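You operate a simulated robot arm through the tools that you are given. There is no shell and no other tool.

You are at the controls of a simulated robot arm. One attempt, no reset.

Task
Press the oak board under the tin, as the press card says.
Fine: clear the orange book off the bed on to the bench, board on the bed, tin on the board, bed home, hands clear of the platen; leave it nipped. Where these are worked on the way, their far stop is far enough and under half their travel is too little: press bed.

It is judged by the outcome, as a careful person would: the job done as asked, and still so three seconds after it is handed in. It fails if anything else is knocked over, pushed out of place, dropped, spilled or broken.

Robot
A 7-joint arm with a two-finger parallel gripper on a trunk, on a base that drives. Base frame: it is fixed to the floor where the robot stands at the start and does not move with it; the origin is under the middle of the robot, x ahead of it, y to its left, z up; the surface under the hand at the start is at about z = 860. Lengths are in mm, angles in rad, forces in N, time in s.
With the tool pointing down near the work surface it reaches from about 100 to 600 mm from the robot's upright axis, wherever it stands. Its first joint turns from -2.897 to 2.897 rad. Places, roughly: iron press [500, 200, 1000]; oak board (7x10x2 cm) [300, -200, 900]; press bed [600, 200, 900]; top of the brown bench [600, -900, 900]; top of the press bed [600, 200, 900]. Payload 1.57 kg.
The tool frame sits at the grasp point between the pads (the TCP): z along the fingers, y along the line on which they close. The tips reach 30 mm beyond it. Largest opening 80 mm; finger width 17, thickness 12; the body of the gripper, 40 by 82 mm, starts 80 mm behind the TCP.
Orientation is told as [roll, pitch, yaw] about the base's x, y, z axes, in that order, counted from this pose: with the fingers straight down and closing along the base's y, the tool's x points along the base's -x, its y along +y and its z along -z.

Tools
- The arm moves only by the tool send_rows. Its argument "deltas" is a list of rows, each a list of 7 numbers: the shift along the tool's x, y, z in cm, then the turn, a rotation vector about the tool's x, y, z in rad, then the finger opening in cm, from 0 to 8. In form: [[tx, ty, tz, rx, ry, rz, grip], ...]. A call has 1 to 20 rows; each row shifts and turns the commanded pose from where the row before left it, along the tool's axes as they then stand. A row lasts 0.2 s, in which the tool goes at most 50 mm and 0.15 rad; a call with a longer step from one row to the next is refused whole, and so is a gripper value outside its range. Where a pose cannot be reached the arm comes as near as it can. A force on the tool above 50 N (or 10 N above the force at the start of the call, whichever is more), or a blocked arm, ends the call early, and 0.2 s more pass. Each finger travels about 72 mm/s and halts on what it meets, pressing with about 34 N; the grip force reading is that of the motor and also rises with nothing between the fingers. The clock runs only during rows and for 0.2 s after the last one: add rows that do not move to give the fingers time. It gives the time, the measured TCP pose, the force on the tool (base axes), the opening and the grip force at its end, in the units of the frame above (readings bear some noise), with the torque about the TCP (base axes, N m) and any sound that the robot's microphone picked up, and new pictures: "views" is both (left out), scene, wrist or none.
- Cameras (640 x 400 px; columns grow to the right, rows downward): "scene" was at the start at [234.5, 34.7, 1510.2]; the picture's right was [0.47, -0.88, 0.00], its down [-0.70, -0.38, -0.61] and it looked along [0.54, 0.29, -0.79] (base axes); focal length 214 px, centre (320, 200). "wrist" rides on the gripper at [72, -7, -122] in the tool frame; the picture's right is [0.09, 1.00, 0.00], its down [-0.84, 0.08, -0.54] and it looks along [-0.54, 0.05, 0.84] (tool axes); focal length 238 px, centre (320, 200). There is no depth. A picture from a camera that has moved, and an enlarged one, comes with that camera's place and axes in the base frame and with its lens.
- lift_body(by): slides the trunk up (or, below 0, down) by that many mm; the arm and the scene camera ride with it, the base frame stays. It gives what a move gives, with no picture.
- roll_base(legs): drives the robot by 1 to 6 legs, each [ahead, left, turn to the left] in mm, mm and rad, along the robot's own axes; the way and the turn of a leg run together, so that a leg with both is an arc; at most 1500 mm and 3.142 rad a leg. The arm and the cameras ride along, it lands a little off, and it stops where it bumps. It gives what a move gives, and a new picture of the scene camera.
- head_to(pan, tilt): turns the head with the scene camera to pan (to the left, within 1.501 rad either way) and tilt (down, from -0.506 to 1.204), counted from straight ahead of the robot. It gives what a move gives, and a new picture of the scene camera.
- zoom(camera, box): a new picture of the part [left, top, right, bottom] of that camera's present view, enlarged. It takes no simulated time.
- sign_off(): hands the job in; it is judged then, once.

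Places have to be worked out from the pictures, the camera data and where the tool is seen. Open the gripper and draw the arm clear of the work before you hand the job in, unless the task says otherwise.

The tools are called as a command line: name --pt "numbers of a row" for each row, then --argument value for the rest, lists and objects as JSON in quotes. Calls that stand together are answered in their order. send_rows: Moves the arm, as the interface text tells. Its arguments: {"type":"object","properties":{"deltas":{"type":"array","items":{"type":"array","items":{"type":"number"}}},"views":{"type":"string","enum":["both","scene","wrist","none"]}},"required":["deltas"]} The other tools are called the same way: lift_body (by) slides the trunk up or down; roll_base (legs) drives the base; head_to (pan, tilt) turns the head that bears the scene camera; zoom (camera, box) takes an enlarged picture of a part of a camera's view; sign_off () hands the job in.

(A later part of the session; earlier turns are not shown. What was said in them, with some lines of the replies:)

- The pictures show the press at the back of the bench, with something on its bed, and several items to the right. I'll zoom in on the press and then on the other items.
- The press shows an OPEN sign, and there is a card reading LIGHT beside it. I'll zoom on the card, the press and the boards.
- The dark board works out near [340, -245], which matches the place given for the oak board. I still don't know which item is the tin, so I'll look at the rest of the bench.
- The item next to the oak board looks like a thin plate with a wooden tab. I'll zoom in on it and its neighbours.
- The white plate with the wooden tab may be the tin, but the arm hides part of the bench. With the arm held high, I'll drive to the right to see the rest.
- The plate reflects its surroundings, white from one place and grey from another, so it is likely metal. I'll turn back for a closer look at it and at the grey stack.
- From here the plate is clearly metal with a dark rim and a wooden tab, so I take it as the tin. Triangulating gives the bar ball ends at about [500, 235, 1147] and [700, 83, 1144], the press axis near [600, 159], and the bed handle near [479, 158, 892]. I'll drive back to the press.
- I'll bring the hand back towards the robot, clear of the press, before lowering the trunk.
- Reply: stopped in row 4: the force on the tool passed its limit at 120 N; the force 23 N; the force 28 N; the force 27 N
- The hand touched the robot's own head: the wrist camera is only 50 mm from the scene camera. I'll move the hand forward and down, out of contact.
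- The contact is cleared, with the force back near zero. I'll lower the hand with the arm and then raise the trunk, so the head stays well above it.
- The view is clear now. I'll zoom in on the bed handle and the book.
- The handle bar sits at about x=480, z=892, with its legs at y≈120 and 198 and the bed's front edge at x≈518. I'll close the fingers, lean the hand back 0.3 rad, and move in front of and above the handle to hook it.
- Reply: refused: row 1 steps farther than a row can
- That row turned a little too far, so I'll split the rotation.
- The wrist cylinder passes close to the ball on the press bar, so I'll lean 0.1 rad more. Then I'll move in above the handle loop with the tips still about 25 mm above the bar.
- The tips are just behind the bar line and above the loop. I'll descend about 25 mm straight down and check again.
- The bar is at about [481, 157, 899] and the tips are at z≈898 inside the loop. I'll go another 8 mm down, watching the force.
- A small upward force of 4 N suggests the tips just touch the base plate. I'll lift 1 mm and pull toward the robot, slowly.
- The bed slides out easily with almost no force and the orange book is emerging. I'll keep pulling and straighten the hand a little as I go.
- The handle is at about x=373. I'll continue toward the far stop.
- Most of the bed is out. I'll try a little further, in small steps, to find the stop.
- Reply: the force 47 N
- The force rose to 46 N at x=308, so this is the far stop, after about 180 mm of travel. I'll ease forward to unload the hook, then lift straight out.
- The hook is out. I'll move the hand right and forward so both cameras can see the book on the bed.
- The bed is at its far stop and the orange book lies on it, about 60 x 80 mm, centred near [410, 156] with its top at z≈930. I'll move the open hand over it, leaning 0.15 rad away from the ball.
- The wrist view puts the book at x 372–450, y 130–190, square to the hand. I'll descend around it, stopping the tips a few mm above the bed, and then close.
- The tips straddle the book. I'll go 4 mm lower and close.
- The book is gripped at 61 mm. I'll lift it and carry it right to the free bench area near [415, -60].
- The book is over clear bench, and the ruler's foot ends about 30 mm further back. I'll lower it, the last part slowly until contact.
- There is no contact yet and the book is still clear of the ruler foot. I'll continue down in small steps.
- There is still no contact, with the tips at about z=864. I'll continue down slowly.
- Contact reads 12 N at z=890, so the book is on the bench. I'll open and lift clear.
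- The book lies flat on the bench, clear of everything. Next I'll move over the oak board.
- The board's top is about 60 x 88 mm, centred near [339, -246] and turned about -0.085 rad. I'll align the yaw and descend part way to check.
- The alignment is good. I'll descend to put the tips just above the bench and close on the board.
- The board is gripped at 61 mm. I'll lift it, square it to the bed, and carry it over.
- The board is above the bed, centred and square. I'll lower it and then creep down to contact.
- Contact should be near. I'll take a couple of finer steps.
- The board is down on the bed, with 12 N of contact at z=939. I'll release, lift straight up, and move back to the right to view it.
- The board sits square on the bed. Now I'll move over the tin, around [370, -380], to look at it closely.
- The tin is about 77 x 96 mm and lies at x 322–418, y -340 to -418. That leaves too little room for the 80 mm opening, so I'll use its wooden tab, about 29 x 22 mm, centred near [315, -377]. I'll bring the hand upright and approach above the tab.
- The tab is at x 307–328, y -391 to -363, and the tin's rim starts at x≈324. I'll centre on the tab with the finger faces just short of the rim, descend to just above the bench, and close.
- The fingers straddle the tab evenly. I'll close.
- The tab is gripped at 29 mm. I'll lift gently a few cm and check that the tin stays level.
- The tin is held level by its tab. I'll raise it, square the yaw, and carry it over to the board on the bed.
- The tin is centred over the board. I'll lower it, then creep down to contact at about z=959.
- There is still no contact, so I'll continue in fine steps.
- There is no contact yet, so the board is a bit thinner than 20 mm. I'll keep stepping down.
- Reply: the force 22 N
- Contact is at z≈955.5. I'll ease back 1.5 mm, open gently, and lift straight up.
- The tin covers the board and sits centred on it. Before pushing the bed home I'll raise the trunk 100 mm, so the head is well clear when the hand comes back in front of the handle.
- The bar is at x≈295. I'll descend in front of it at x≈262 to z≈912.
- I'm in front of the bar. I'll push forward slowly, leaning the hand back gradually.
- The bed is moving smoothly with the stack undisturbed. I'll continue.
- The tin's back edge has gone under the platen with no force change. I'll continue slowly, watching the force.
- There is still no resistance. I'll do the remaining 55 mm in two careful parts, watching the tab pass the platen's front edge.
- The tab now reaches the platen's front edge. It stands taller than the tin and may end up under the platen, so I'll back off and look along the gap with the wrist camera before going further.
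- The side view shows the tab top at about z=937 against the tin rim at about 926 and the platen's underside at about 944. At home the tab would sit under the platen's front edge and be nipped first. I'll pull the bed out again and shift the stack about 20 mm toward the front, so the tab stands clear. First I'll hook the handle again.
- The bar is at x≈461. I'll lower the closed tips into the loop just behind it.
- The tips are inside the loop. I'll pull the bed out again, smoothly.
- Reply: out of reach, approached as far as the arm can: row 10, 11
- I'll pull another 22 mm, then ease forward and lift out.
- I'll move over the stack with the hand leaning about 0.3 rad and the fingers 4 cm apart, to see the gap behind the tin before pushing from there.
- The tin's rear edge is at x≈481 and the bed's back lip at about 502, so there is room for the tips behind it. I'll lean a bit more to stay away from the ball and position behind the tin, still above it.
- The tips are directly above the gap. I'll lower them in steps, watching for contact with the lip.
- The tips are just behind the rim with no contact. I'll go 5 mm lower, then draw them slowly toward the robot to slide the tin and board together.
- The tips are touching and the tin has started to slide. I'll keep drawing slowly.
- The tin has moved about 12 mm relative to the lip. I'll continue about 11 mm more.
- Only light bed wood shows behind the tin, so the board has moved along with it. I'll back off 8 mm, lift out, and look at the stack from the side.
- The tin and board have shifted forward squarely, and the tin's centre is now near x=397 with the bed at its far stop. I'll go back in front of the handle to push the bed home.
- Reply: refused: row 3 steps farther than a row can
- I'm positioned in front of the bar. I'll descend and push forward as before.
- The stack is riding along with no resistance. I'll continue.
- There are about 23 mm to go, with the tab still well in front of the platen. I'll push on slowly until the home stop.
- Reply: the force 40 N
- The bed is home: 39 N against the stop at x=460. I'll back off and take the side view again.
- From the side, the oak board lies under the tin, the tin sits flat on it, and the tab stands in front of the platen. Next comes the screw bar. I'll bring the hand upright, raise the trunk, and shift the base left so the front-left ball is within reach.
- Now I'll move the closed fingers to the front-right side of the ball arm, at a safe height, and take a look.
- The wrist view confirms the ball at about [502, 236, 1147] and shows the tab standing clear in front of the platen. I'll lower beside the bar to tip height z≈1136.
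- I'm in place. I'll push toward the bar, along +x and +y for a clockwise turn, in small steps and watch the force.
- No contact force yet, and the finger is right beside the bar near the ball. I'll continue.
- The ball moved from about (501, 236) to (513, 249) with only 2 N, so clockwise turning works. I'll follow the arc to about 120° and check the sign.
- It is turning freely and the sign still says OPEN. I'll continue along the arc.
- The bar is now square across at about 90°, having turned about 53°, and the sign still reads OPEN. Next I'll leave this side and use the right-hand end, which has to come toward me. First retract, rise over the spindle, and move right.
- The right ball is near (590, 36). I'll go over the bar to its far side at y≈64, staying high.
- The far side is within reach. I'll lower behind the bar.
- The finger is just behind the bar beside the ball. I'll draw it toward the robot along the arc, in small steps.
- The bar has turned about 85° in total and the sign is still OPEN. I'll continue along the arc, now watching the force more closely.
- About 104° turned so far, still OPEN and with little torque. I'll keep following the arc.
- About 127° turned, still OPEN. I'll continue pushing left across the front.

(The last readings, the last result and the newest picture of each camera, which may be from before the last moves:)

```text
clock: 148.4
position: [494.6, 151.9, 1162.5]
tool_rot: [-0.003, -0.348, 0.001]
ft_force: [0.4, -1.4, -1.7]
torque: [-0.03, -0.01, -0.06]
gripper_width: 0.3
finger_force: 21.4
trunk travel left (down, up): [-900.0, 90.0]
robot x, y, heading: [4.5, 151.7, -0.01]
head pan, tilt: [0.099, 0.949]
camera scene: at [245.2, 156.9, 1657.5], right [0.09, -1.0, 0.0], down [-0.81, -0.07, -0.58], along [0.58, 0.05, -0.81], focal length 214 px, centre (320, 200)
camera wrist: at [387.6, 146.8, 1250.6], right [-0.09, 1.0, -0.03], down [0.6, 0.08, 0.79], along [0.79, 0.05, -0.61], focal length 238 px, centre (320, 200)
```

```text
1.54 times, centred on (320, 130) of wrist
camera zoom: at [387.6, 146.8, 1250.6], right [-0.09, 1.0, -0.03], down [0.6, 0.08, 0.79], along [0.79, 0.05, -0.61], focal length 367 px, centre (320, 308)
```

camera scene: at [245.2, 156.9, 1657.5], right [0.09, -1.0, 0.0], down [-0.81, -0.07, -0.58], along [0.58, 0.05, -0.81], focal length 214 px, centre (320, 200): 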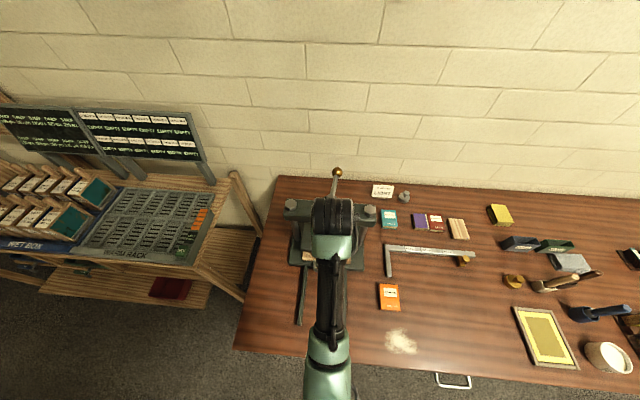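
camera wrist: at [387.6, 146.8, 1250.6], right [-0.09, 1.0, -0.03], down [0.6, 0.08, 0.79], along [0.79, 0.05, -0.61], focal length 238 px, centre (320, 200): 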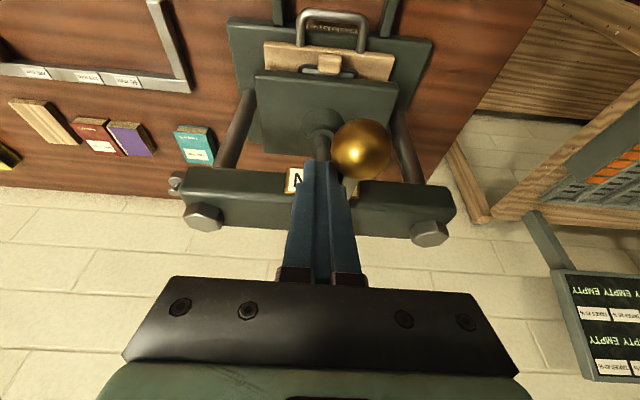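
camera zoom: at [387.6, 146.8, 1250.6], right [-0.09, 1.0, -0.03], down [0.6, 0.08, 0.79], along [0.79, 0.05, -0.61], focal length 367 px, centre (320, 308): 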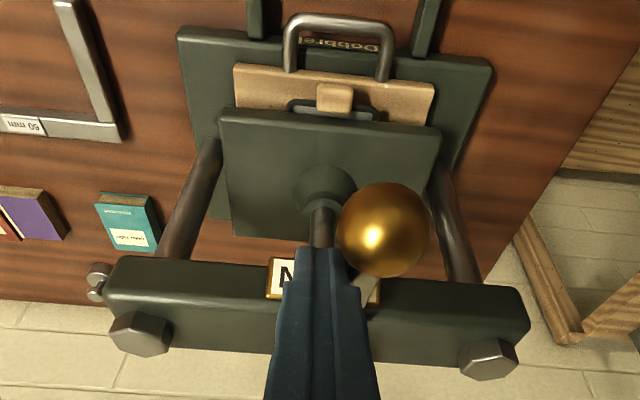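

About 150° turned; the visible letter N shows the sign is still OPEN. I'll continue.

send_rows --pt "-0.04 1.0 0.01 0 0 0 0" --pt "-0.04 1.0 0.01 0 0 0 0" --pt "-0.23 0.95 0.08 0 0 0 0" --pt "-0.23 0.95 0.08 0 0 0 0" --pt "0 0 0 0 0 0 0"

zoom --camera "wrist" --box '[140, 0, 500, 260]'

```text
clock: 149.6
position: [499.5, 192.3, 1161.7]
tool_rot: [-0.001, -0.348, 0.0]
ft_force: [0.4, -1.6, -1.7]
torque: [-0.03, 0.01, -0.02]
gripper_width: 0.0
finger_force: 21.2
trunk travel left (down, up): [-900.0, 90.0]
robot x, y, heading: [1.2, 150.3, -0.009]
head pan, tilt: [0.099, 0.949]
camera scene: at [245.0, 156.9, 1657.5], right [0.09, -1.0, 0.0], down [-0.81, -0.07, -0.58], along [0.58, 0.05, -0.81], focal length 214 px, centre (320, 200)
camera wrist: at [392.6, 185.3, 1251.1], right [-0.09, 1.0, -0.03], down [0.6, 0.08, 0.8], along [0.79, 0.05, -0.61], focal length 238 px, centre (320, 200)
```

scene: 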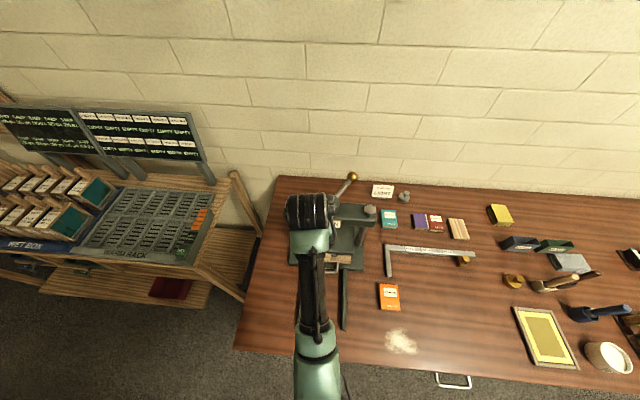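
wrist: 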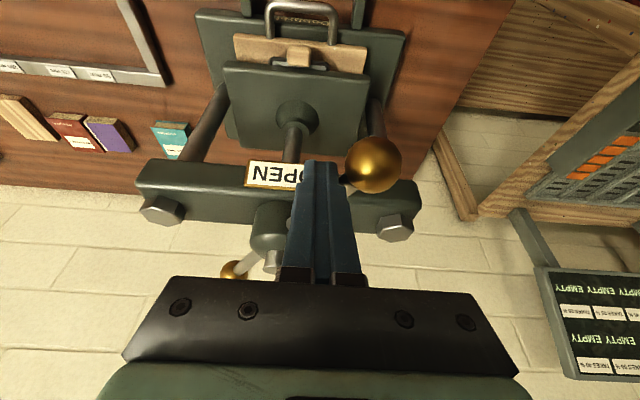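

```text
1.54 times, centred on (320, 130) of wrist
camera zoom: at [392.6, 185.3, 1251.1], right [-0.09, 1.0, -0.03], down [0.6, 0.08, 0.8], along [0.79, 0.05, -0.61], focal length 367 px, centre (320, 308)
```

zoom: 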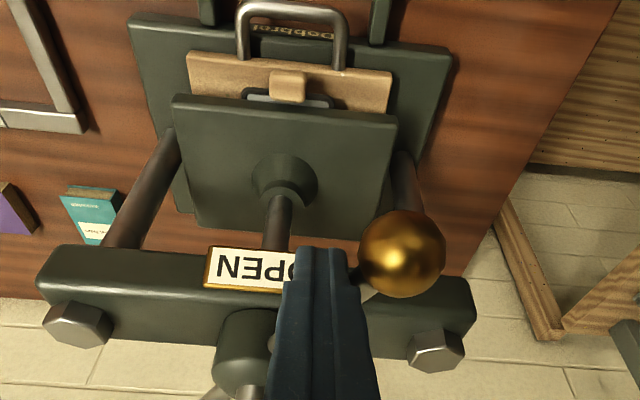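

About 173° turned. The platen's lower front edge now works out near z≈931, just above the tin, so I expect contact soon. I'll go on in smaller steps.

send_rows --pt "-0.296 0.685 0.108 0 0 0 0" --pt "-0.296 0.685 0.108 0 0 0 0" --pt "0 0 0 0 0 0 0" --views "wrist"

zoom --camera "wrist" --box '[140, 0, 500, 260]'

```text
clock: 150.4
position: [507.2, 205.1, 1161.8]
tool_rot: [-0.002, -0.349, 0.0]
ft_force: [-0.6, -2.2, -0.5]
torque: [-0.07, -0.02, -0.02]
gripper_width: 0.0
finger_force: 21.4
trunk travel left (down, up): [-900.0, 90.0]
robot x, y, heading: [7.1, 153.3, -0.009]
head pan, tilt: [0.099, 0.949]
camera wrist: at [399.1, 199.6, 1251.2], right [-0.09, 1.0, -0.03], down [0.6, 0.08, 0.8], along [0.79, 0.05, -0.61], focal length 238 px, centre (320, 200)
```

wrist: 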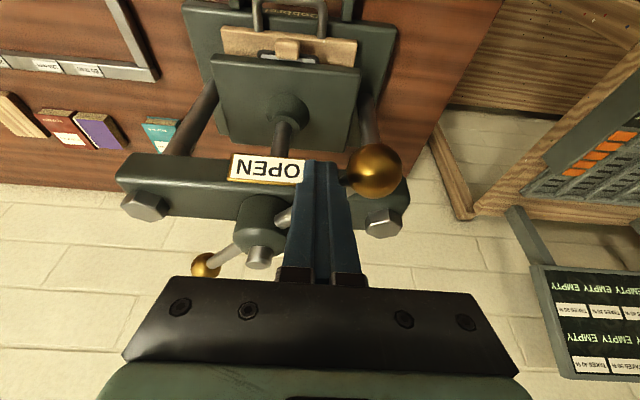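

```text
1.54 times, centred on (320, 130) of wrist
camera zoom: at [399.1, 199.6, 1251.2], right [-0.09, 1.0, -0.03], down [0.6, 0.08, 0.8], along [0.79, 0.05, -0.61], focal length 367 px, centre (320, 308)
```

zoom: 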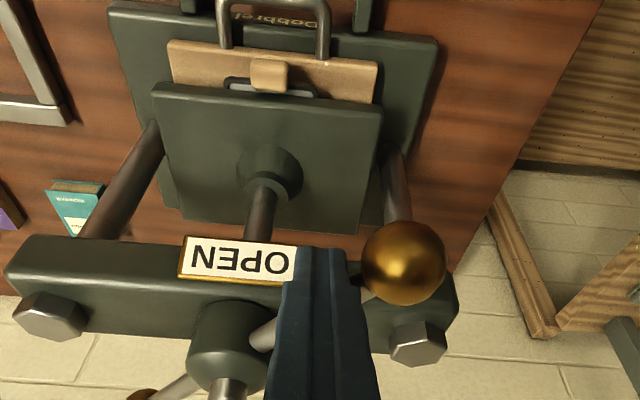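

Still OPEN. I'll continue carefully.

send_rows --pt "-0.338 0.58 0.123 0 0 0 0" --pt "-0.338 0.58 0.123 0 0 0 0" --pt "0 0 0 0 0 0 0" --views "wrist"

zoom --camera "wrist" --box '[140, 0, 500, 260]'

```text
clock: 151.2
position: [514.1, 216.8, 1162.8]
tool_rot: [-0.001, -0.349, -0.001]
ft_force: [0.0, -3.1, -0.7]
torque: [-0.06, 0.02, -0.03]
gripper_width: 0.2
finger_force: 21.3
trunk travel left (down, up): [-900.0, 90.0]
robot x, y, heading: [1.5, 154.3, -0.009]
head pan, tilt: [0.099, 0.949]
camera wrist: at [405.3, 210.6, 1251.2], right [-0.08, 1.0, -0.03], down [0.6, 0.08, 0.8], along [0.79, 0.05, -0.61], focal length 238 px, centre (320, 200)
```

wrist: 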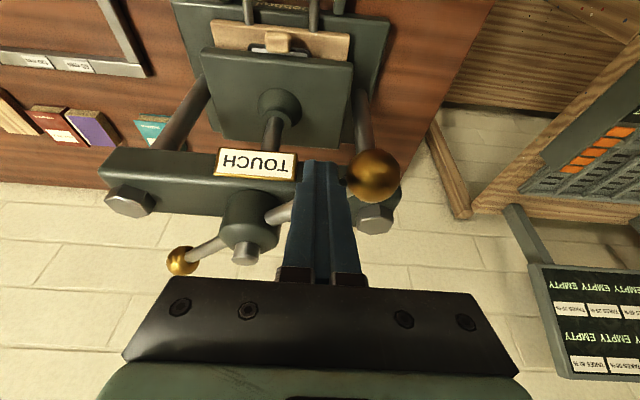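

```text
1.54 times, centred on (320, 130) of wrist
camera zoom: at [405.3, 210.6, 1251.2], right [-0.08, 1.0, -0.03], down [0.6, 0.08, 0.8], along [0.79, 0.05, -0.61], focal length 367 px, centre (320, 308)
```

zoom: 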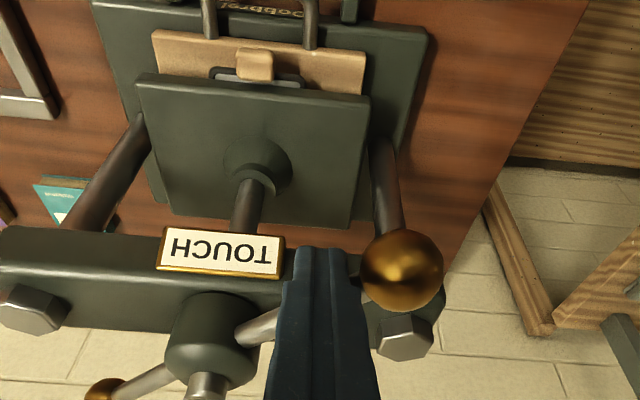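

The sign now reads TOUCH, so the platen has reached the tin. I'll turn in small steps until it reads LIGHT.

send_rows --pt "-0.276 0.4 0.1 0 0 0 0" --pt "0 0 0 0 0 0 0" --views "wrist"

zoom --camera "wrist" --box '[140, 0, 500, 260]'

```text
clock: 151.8
position: [516.7, 222.1, 1162.3]
tool_rot: [-0.001, -0.349, -0.002]
ft_force: [-0.6, -2.9, -0.9]
torque: [-0.06, 0.0, -0.02]
gripper_width: 0.2
finger_force: 21.2
trunk travel left (down, up): [-900.0, 90.0]
robot x, y, heading: [3.5, 154.3, -0.018]
head pan, tilt: [0.099, 0.949]
camera wrist: at [409.0, 214.5, 1251.1], right [-0.08, 1.0, -0.03], down [0.6, 0.08, 0.8], along [0.8, 0.05, -0.6], focal length 238 px, centre (320, 200)
```

wrist: 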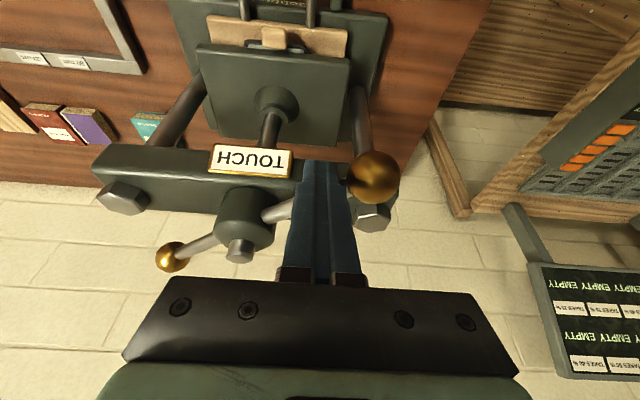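

```text
1.54 times, centred on (320, 130) of wrist
camera zoom: at [409.0, 214.5, 1251.1], right [-0.08, 1.0, -0.03], down [0.6, 0.08, 0.8], along [0.8, 0.05, -0.6], focal length 367 px, centre (320, 308)
```

zoom: 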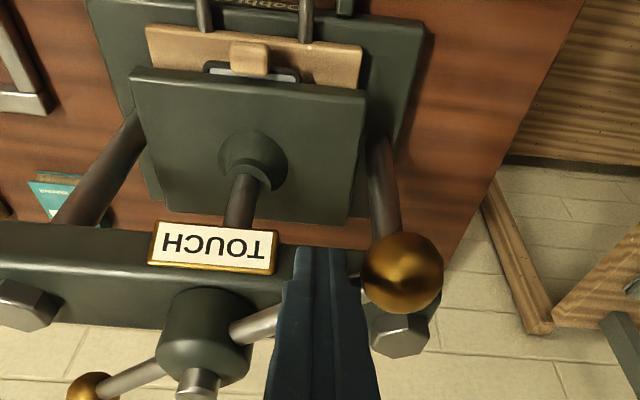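

It still reads TOUCH. I'll take another 6 mm along the arc.

send_rows --pt "-0.33 0.46 0.12 0 0 0 0" --pt "0 0 0 0 0 0 0" --views "wrist"

zoom --camera "wrist" --box '[140, 0, 500, 260]'

```text
clock: 152.4
position: [520.8, 225.1, 1161.9]
tool_rot: [-0.002, -0.348, -0.001]
ft_force: [-0.1, -3.8, -1.2]
torque: [-0.15, 0.03, -0.05]
gripper_width: 0.0
finger_force: 21.0
trunk travel left (down, up): [-900.0, 90.0]
robot x, y, heading: [5.0, 151.2, -0.008]
head pan, tilt: [0.099, 0.949]
camera wrist: at [412.8, 218.5, 1251.2], right [-0.08, 1.0, -0.03], down [0.6, 0.08, 0.8], along [0.79, 0.05, -0.61], focal length 238 px, centre (320, 200)
```

wrist: 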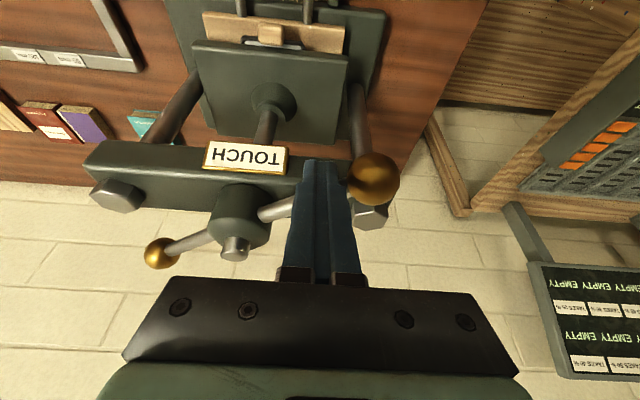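

```text
1.54 times, centred on (320, 130) of wrist
camera zoom: at [412.8, 218.5, 1251.2], right [-0.08, 1.0, -0.03], down [0.6, 0.08, 0.8], along [0.79, 0.05, -0.61], focal length 367 px, centre (320, 308)
```

zoom: 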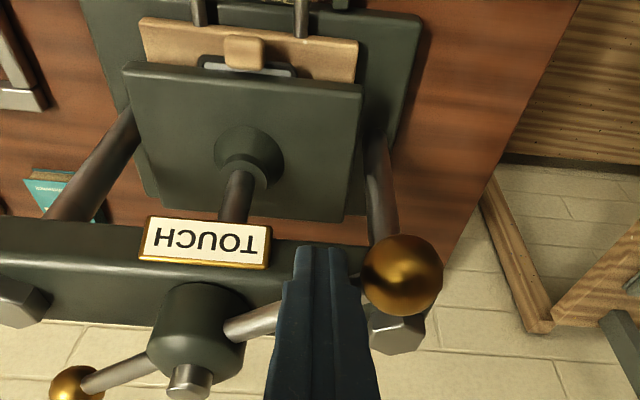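

Still TOUCH, with the force rising slowly. I'll go another 6 mm.

send_rows --pt "-0.376 0.44 0.137 0 0 0 0" --pt "0 0 0 0 0 0 0" --views "wrist"

zoom --camera "wrist" --box '[140, 0, 500, 260]'

```text
clock: 153.0
position: [525.0, 229.7, 1162.2]
tool_rot: [0.0, -0.35, -0.001]
ft_force: [-1.6, -4.4, -1.6]
torque: [-0.12, 0.01, -0.07]
gripper_width: 0.2
finger_force: 21.4
trunk travel left (down, up): [-900.0, 90.0]
robot x, y, heading: [5.3, 149.8, -0.01]
head pan, tilt: [0.099, 0.949]
camera wrist: at [415.9, 223.0, 1251.1], right [-0.08, 1.0, -0.03], down [0.6, 0.08, 0.8], along [0.79, 0.05, -0.61], focal length 238 px, centre (320, 200)
```

wrist: 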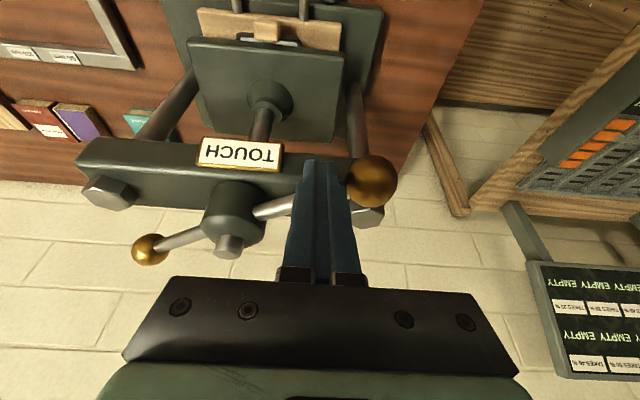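

```text
1.54 times, centred on (320, 130) of wrist
camera zoom: at [415.9, 223.0, 1251.1], right [-0.08, 1.0, -0.03], down [0.6, 0.08, 0.8], along [0.79, 0.05, -0.61], focal length 367 px, centre (320, 308)
```

zoom: 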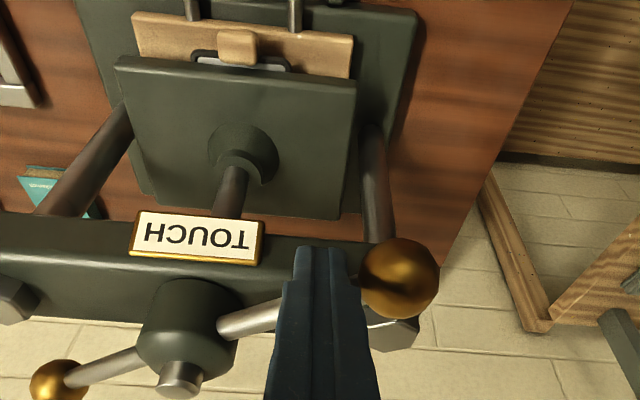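

Still TOUCH. I'll continue 6 mm at a time.

send_rows --pt "-0.404 0.41 0.147 0 0 0 0" --pt "0 0 0 0 0 0 0" --views "wrist"

zoom --camera "wrist" --box '[140, 0, 500, 260]'

```text
clock: 153.6
position: [527.1, 232.8, 1162.1]
tool_rot: [-0.002, -0.35, 0.0]
ft_force: [-1.1, -5.6, -1.7]
torque: [-0.16, 0.05, -0.06]
gripper_width: 0.1
finger_force: 21.4
trunk travel left (down, up): [-900.0, 90.0]
robot x, y, heading: [4.3, 153.8, -0.015]
head pan, tilt: [0.099, 0.949]
camera wrist: at [420.1, 227.1, 1251.3], right [-0.09, 1.0, -0.03], down [0.6, 0.08, 0.8], along [0.79, 0.05, -0.61], focal length 238 px, centre (320, 200)
```

wrist: 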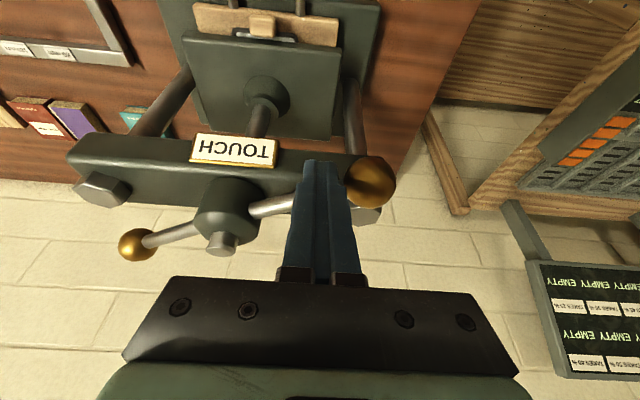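

```text
1.54 times, centred on (320, 130) of wrist
camera zoom: at [420.1, 227.1, 1251.3], right [-0.09, 1.0, -0.03], down [0.6, 0.08, 0.8], along [0.79, 0.05, -0.61], focal length 367 px, centre (320, 308)
```

zoom: 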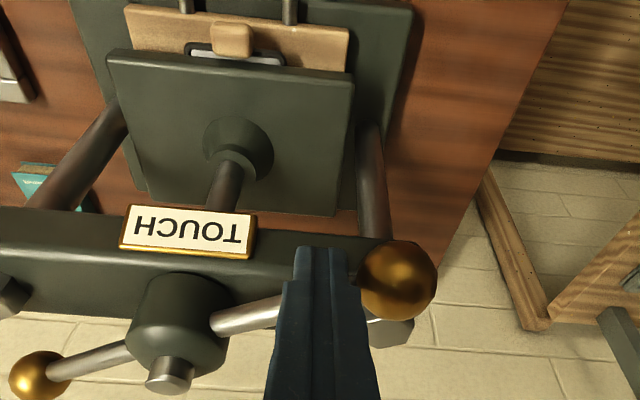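

The push force rises to about 6 N and the sign still says TOUCH. I'll continue.

send_rows --pt "-0.45 0.4 0.165 0 0 0 0" --pt "0 0 0 0 0 0 0" --views "wrist"

zoom --camera "wrist" --box '[140, 0, 500, 260]'

```text
clock: 154.2
position: [533.3, 236.9, 1162.6]
tool_rot: [-0.004, -0.348, -0.002]
ft_force: [-2.0, -5.9, -1.1]
torque: [-0.15, 0.08, -0.07]
gripper_width: 0.1
finger_force: 20.9
trunk travel left (down, up): [-900.0, 90.0]
robot x, y, heading: [2.7, 151.5, -0.01]
head pan, tilt: [0.099, 0.949]
camera wrist: at [425.0, 231.0, 1251.1], right [-0.08, 1.0, -0.03], down [0.6, 0.08, 0.8], along [0.8, 0.05, -0.6], focal length 238 px, centre (320, 200)
```

wrist: 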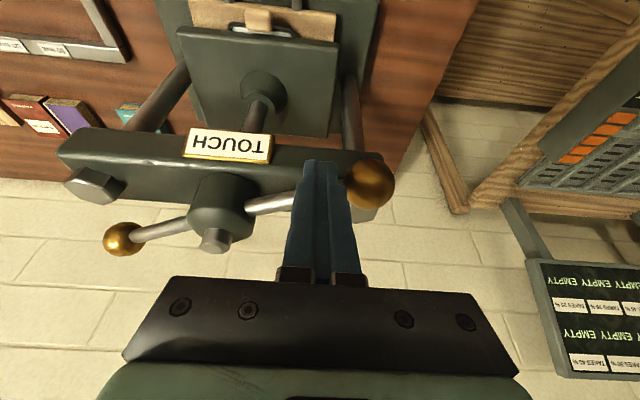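

```text
1.54 times, centred on (320, 130) of wrist
camera zoom: at [425.0, 231.0, 1251.1], right [-0.08, 1.0, -0.03], down [0.6, 0.08, 0.8], along [0.8, 0.05, -0.6], focal length 367 px, centre (320, 308)
```

zoom: 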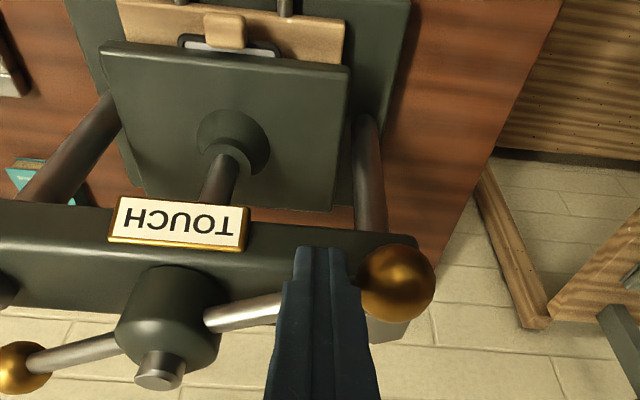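

send_rows --pt "-0.47 0.36 0.17 0 0 0 0" --pt "0 0 0 0 0 0 0" --views "wrist"

zoom --camera "wrist" --box '[140, 0, 500, 260]'

```text
clock: 154.8
position: [538.7, 242.2, 1162.4]
tool_rot: [-0.002, -0.35, -0.003]
ft_force: [-2.7, -6.5, -1.9]
torque: [-0.16, 0.07, -0.08]
gripper_width: 0.0
finger_force: 20.5
trunk travel left (down, up): [-900.0, 90.0]
robot x, y, heading: [1.4, 154.0, -0.015]
head pan, tilt: [0.099, 0.949]
camera wrist: at [430.1, 234.8, 1251.4], right [-0.08, 1.0, -0.03], down [0.6, 0.08, 0.8], along [0.79, 0.05, -0.61], focal length 238 px, centre (320, 200)
```

wrist: 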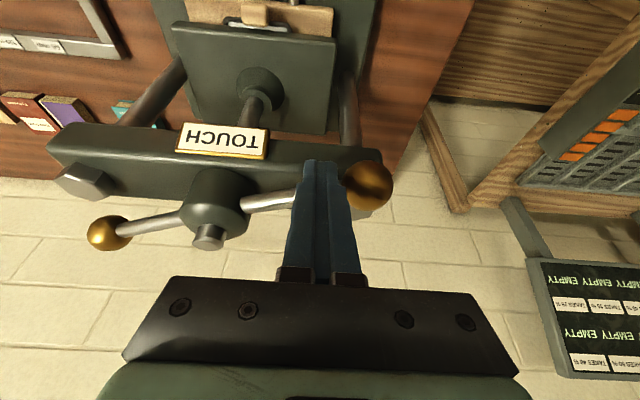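

```text
1.54 times, centred on (320, 130) of wrist
camera zoom: at [430.1, 234.8, 1251.4], right [-0.08, 1.0, -0.03], down [0.6, 0.08, 0.8], along [0.79, 0.05, -0.61], focal length 367 px, centre (320, 308)
```

zoom: 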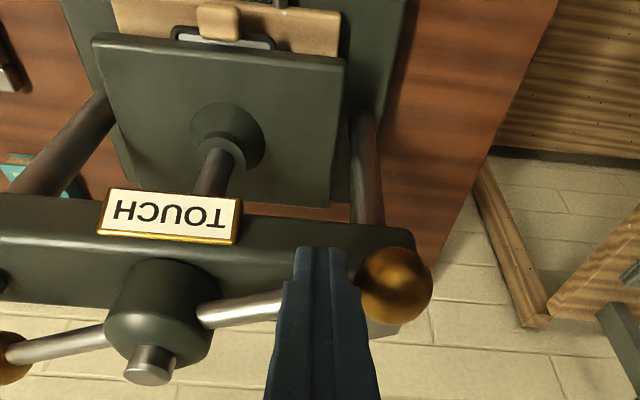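

Still TOUCH. I'll take further small steps.

send_rows --pt "-0.47 0.31 0.172 0 0 0 0" --pt "0 0 0 0 0 0 0" --views "wrist"

zoom --camera "wrist" --box '[140, 0, 500, 260]'

```text
clock: 155.4
position: [542.4, 244.5, 1161.7]
tool_rot: [-0.002, -0.348, -0.002]
ft_force: [-3.1, -7.0, -1.7]
torque: [-0.19, 0.1, -0.07]
gripper_width: 0.2
finger_force: 21.2
trunk travel left (down, up): [-900.0, 90.0]
robot x, y, heading: [4.4, 153.4, -0.014]
head pan, tilt: [0.099, 0.949]
camera wrist: at [435.4, 238.1, 1251.3], right [-0.08, 1.0, -0.03], down [0.6, 0.08, 0.8], along [0.79, 0.05, -0.6], focal length 238 px, centre (320, 200)
```

wrist: 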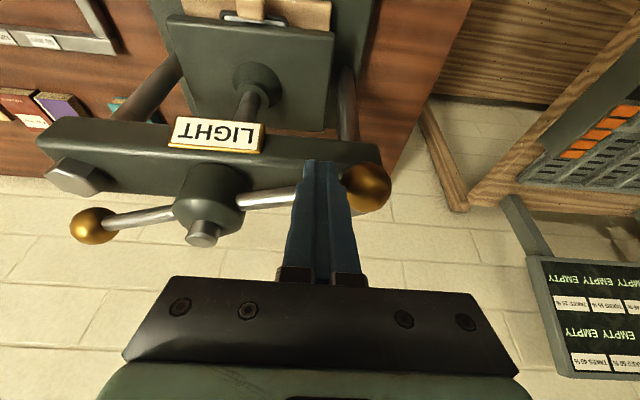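

```text
1.54 times, centred on (320, 130) of wrist
camera zoom: at [435.4, 238.1, 1251.3], right [-0.08, 1.0, -0.03], down [0.6, 0.08, 0.8], along [0.79, 0.05, -0.6], focal length 367 px, centre (320, 308)
```

zoom: 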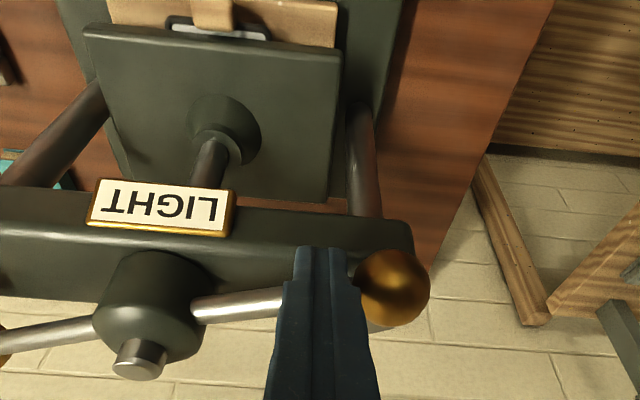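

The sign now reads LIGHT, as the card says. I'll go a little further into the band so it doesn't sit on the edge.

send_rows --pt "-0.45 0.24 0.165 0 0 0 0" --pt "0 0 0 0 0 0 0" --views "wrist"

send_rows --pt "-0.38 0.17 0.14 0 0 0 0" --pt "0 0 0 0 0 0 0" --views "wrist"

```text
clock: 156.0
position: [548.8, 246.3, 1161.5]
tool_rot: [-0.002, -0.35, -0.001]
ft_force: [-3.0, -5.4, 0.0]
torque: [-0.13, 0.07, -0.03]
gripper_width: 0.1
finger_force: 21.1
trunk travel left (down, up): [-900.0, 90.0]
robot x, y, heading: [4.4, 155.1, -0.011]
head pan, tilt: [0.099, 0.949]
camera wrist: at [440.5, 240.5, 1251.1], right [-0.08, 1.0, -0.03], down [0.6, 0.08, 0.8], along [0.8, 0.05, -0.6], focal length 238 px, centre (320, 200)
```

wrist: 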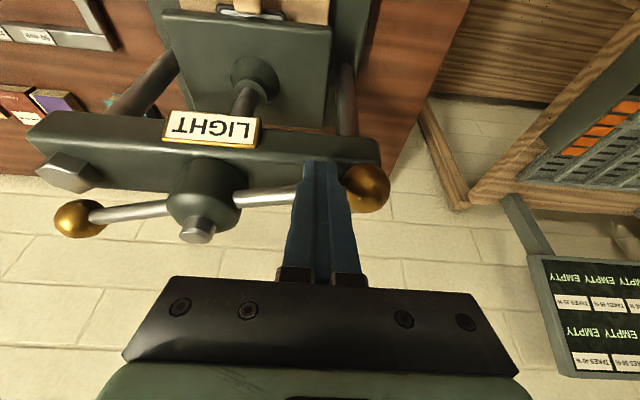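

```text
clock: 156.6
position: [552.3, 249.1, 1162.4]
tool_rot: [-0.001, -0.35, -0.001]
ft_force: [-4.9, -6.5, -2.8]
torque: [-0.17, 0.11, -0.08]
gripper_width: 0.0
finger_force: 21.5
trunk travel left (down, up): [-900.0, 90.0]
robot x, y, heading: [1.5, 154.5, -0.014]
head pan, tilt: [0.099, 0.949]
camera wrist: at [445.0, 242.5, 1251.2], right [-0.08, 1.0, -0.03], down [0.6, 0.08, 0.8], along [0.79, 0.05, -0.6], focal length 238 px, centre (320, 200)
```

wrist: 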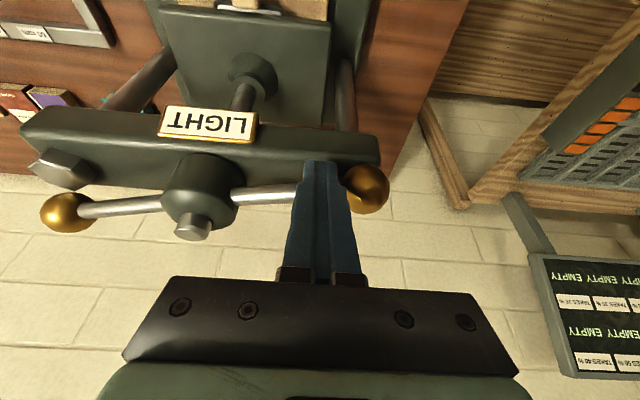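

It still reads LIGHT. I'll ease the finger back off the bar and check whether the setting holds.

send_rows --pt "0.45 -0.3 -0.16 0 0 0 0" --pt "0.7 -0.6 -0.26 0 0 0 0" --pt "0.7 -0.6 -0.26 0 0 0 0" --pt "0 0 0 0 0 0 0" --pt "0 0 0 0 0 0 0"

zoom --camera "wrist" --box '[140, 0, 500, 260]'

```text
clock: 157.8
position: [532.6, 234.7, 1161.9]
tool_rot: [-0.002, -0.348, 0.0]
ft_force: [-0.6, 0.6, 0.3]
torque: [0.0, 0.01, 0.02]
gripper_width: 0.2
finger_force: 20.9
trunk travel left (down, up): [-900.0, 90.0]
robot x, y, heading: [1.4, 153.8, -0.01]
head pan, tilt: [0.099, 0.949]
camera scene: at [244.9, 157.3, 1657.6], right [0.09, -1.0, 0.0], down [-0.81, -0.07, -0.58], along [0.58, 0.05, -0.81], focal length 214 px, centre (320, 200)
camera wrist: at [424.4, 228.7, 1251.4], right [-0.08, 1.0, -0.03], down [0.6, 0.08, 0.8], along [0.79, 0.05, -0.61], focal length 238 px, centre (320, 200)
```

scene: 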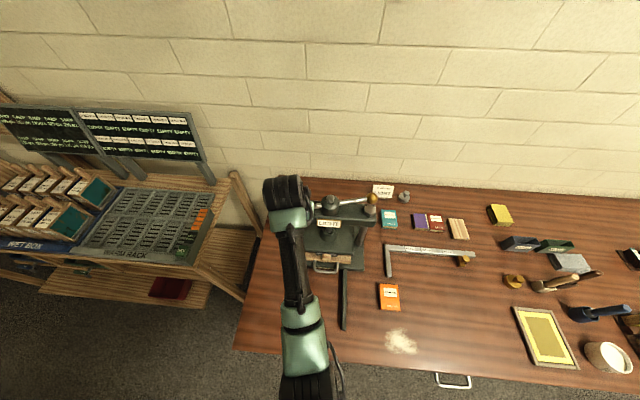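
wrist: 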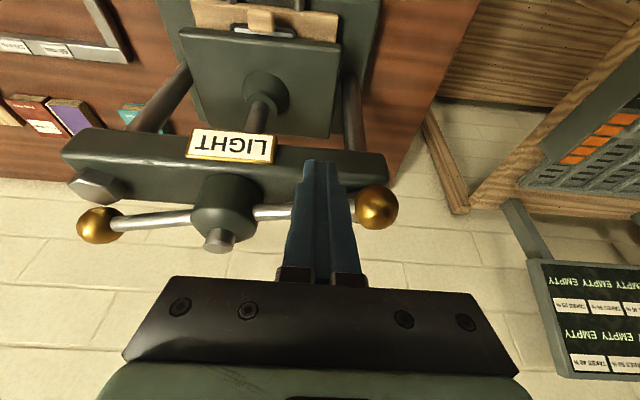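

```text
1.54 times, centred on (320, 130) of wrist
camera zoom: at [424.4, 228.7, 1251.4], right [-0.08, 1.0, -0.03], down [0.6, 0.08, 0.8], along [0.79, 0.05, -0.61], focal length 367 px, centre (320, 308)
```

zoom: 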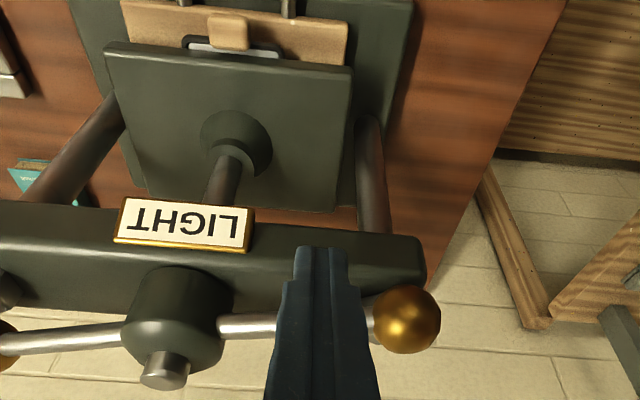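

The setting holds at LIGHT with the finger off the bar. I'll draw the arm back and up, away from the press, then check everything.

send_rows --pt "2 -1 -0.7 0 0 0 0" --pt "3.5 -2 -1.3 0 0 0 0" --pt "3.5 -2 -1.3 0 0 0 0" --pt "2.5 -2 -2 0 0.1 0 0" --pt "0 -3 -2 0 0.12 0 0" --pt "0 -4 -2 0 0.12 0 3" --pt "0 -4.5 0 0 0 0 6" --pt "0 -4.5 0 0 0 0 8" --pt "0 -4.5 0 0 0 0 8" --pt "0 0 0 0 0 0 8"

zoom --camera "scene" --box '[260, 170, 400, 290]'

zoom --camera "wrist" --box '[360, 20, 640, 240]'

```text
clock: 160.0
position: [404.7, 7.1, 1156.7]
tool_rot: [0.0, -0.184, -0.002]
ft_force: [-0.1, -0.8, -0.1]
torque: [-0.01, -0.02, 0.01]
gripper_width: 79.7
finger_force: 0.0
out of reach, approached as far as the arm can: row 5, 6
trunk travel left (down, up): [-900.0, 90.0]
robot x, y, heading: [2.9, 152.8, -0.008]
head pan, tilt: [0.099, 0.949]
camera scene: at [244.9, 157.8, 1657.6], right [0.09, -1.0, 0.0], down [-0.81, -0.07, -0.58], along [0.58, 0.05, -0.81], focal length 214 px, centre (320, 200)
camera wrist: at [312.9, 2.2, 1262.3], right [-0.09, 1.0, -0.02], down [0.72, 0.08, 0.69], along [0.69, 0.05, -0.73], focal length 238 px, centre (320, 200)
```

scene: 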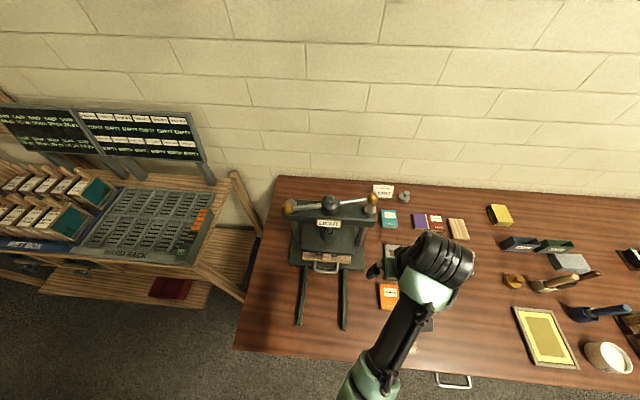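
wrist: 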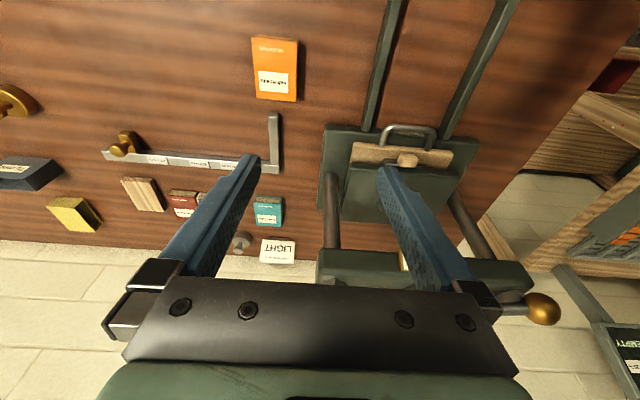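

```text
3.33 times, centred on (330, 230) of scene
camera zoom: at [244.9, 157.8, 1657.6], right [0.09, -1.0, 0.0], down [-0.81, -0.07, -0.58], along [0.58, 0.05, -0.81], focal length 715 px, centre (287, 100)
```

zoom: 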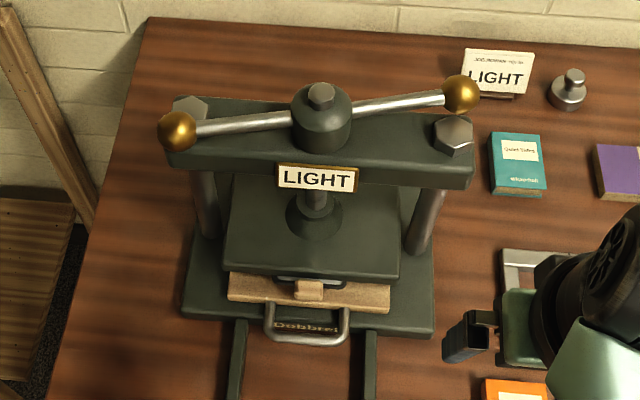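

```text
1.82 times, centred on (500, 130) of wrist
camera zoom: at [312.9, 2.2, 1262.3], right [-0.09, 1.0, -0.02], down [0.72, 0.08, 0.69], along [0.69, 0.05, -0.73], focal length 433 px, centre (-7, 327)
```

zoom: 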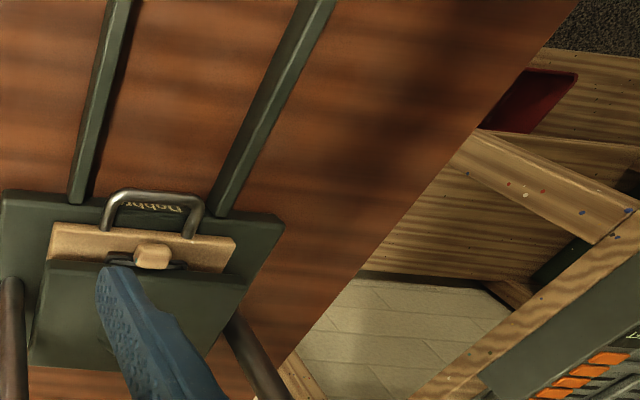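

The final views show:
- The sign reads LIGHT, matching the card, and it has stayed there with nothing touching the bar.
- The bed is home, the tin's tab stands clear in front of the platen, and the orange book lies flat on the bench.
- The other items are where they were, the gripper is open, and the arm is clear of the press.

I'm handing the job in.

sign_off

```text
The job is handed in.
```

The oak board is in the press under the tin, nipped to LIGHT as the press card says, and I've handed the job in.

- **Orange book:** it was cleared off the bed and lies flat on the bench to the right of the press.
- **Board and tin:** the oak board is on the bed and the tin is on it. I shifted both about 20 mm toward the front, because the tin's wooden tab would otherwise have been caught under the platen. The stack therefore sits slightly forward of centre, with the tab clear.
- **Bed:** I drew it out to its far stop to load it, then pushed it home to its stop.
- **Nip:** the sign still read LIGHT after I took the hand off the bar and drew the arm away. The gripper is open and clear of the platen.

I took the metal plate with the wooden tab next to the oak board to be the tin; nothing on it says so. Early on, the hand bumped the robot's own head, away from the work. Nothing else on the bench looked disturbed in the last pictures.
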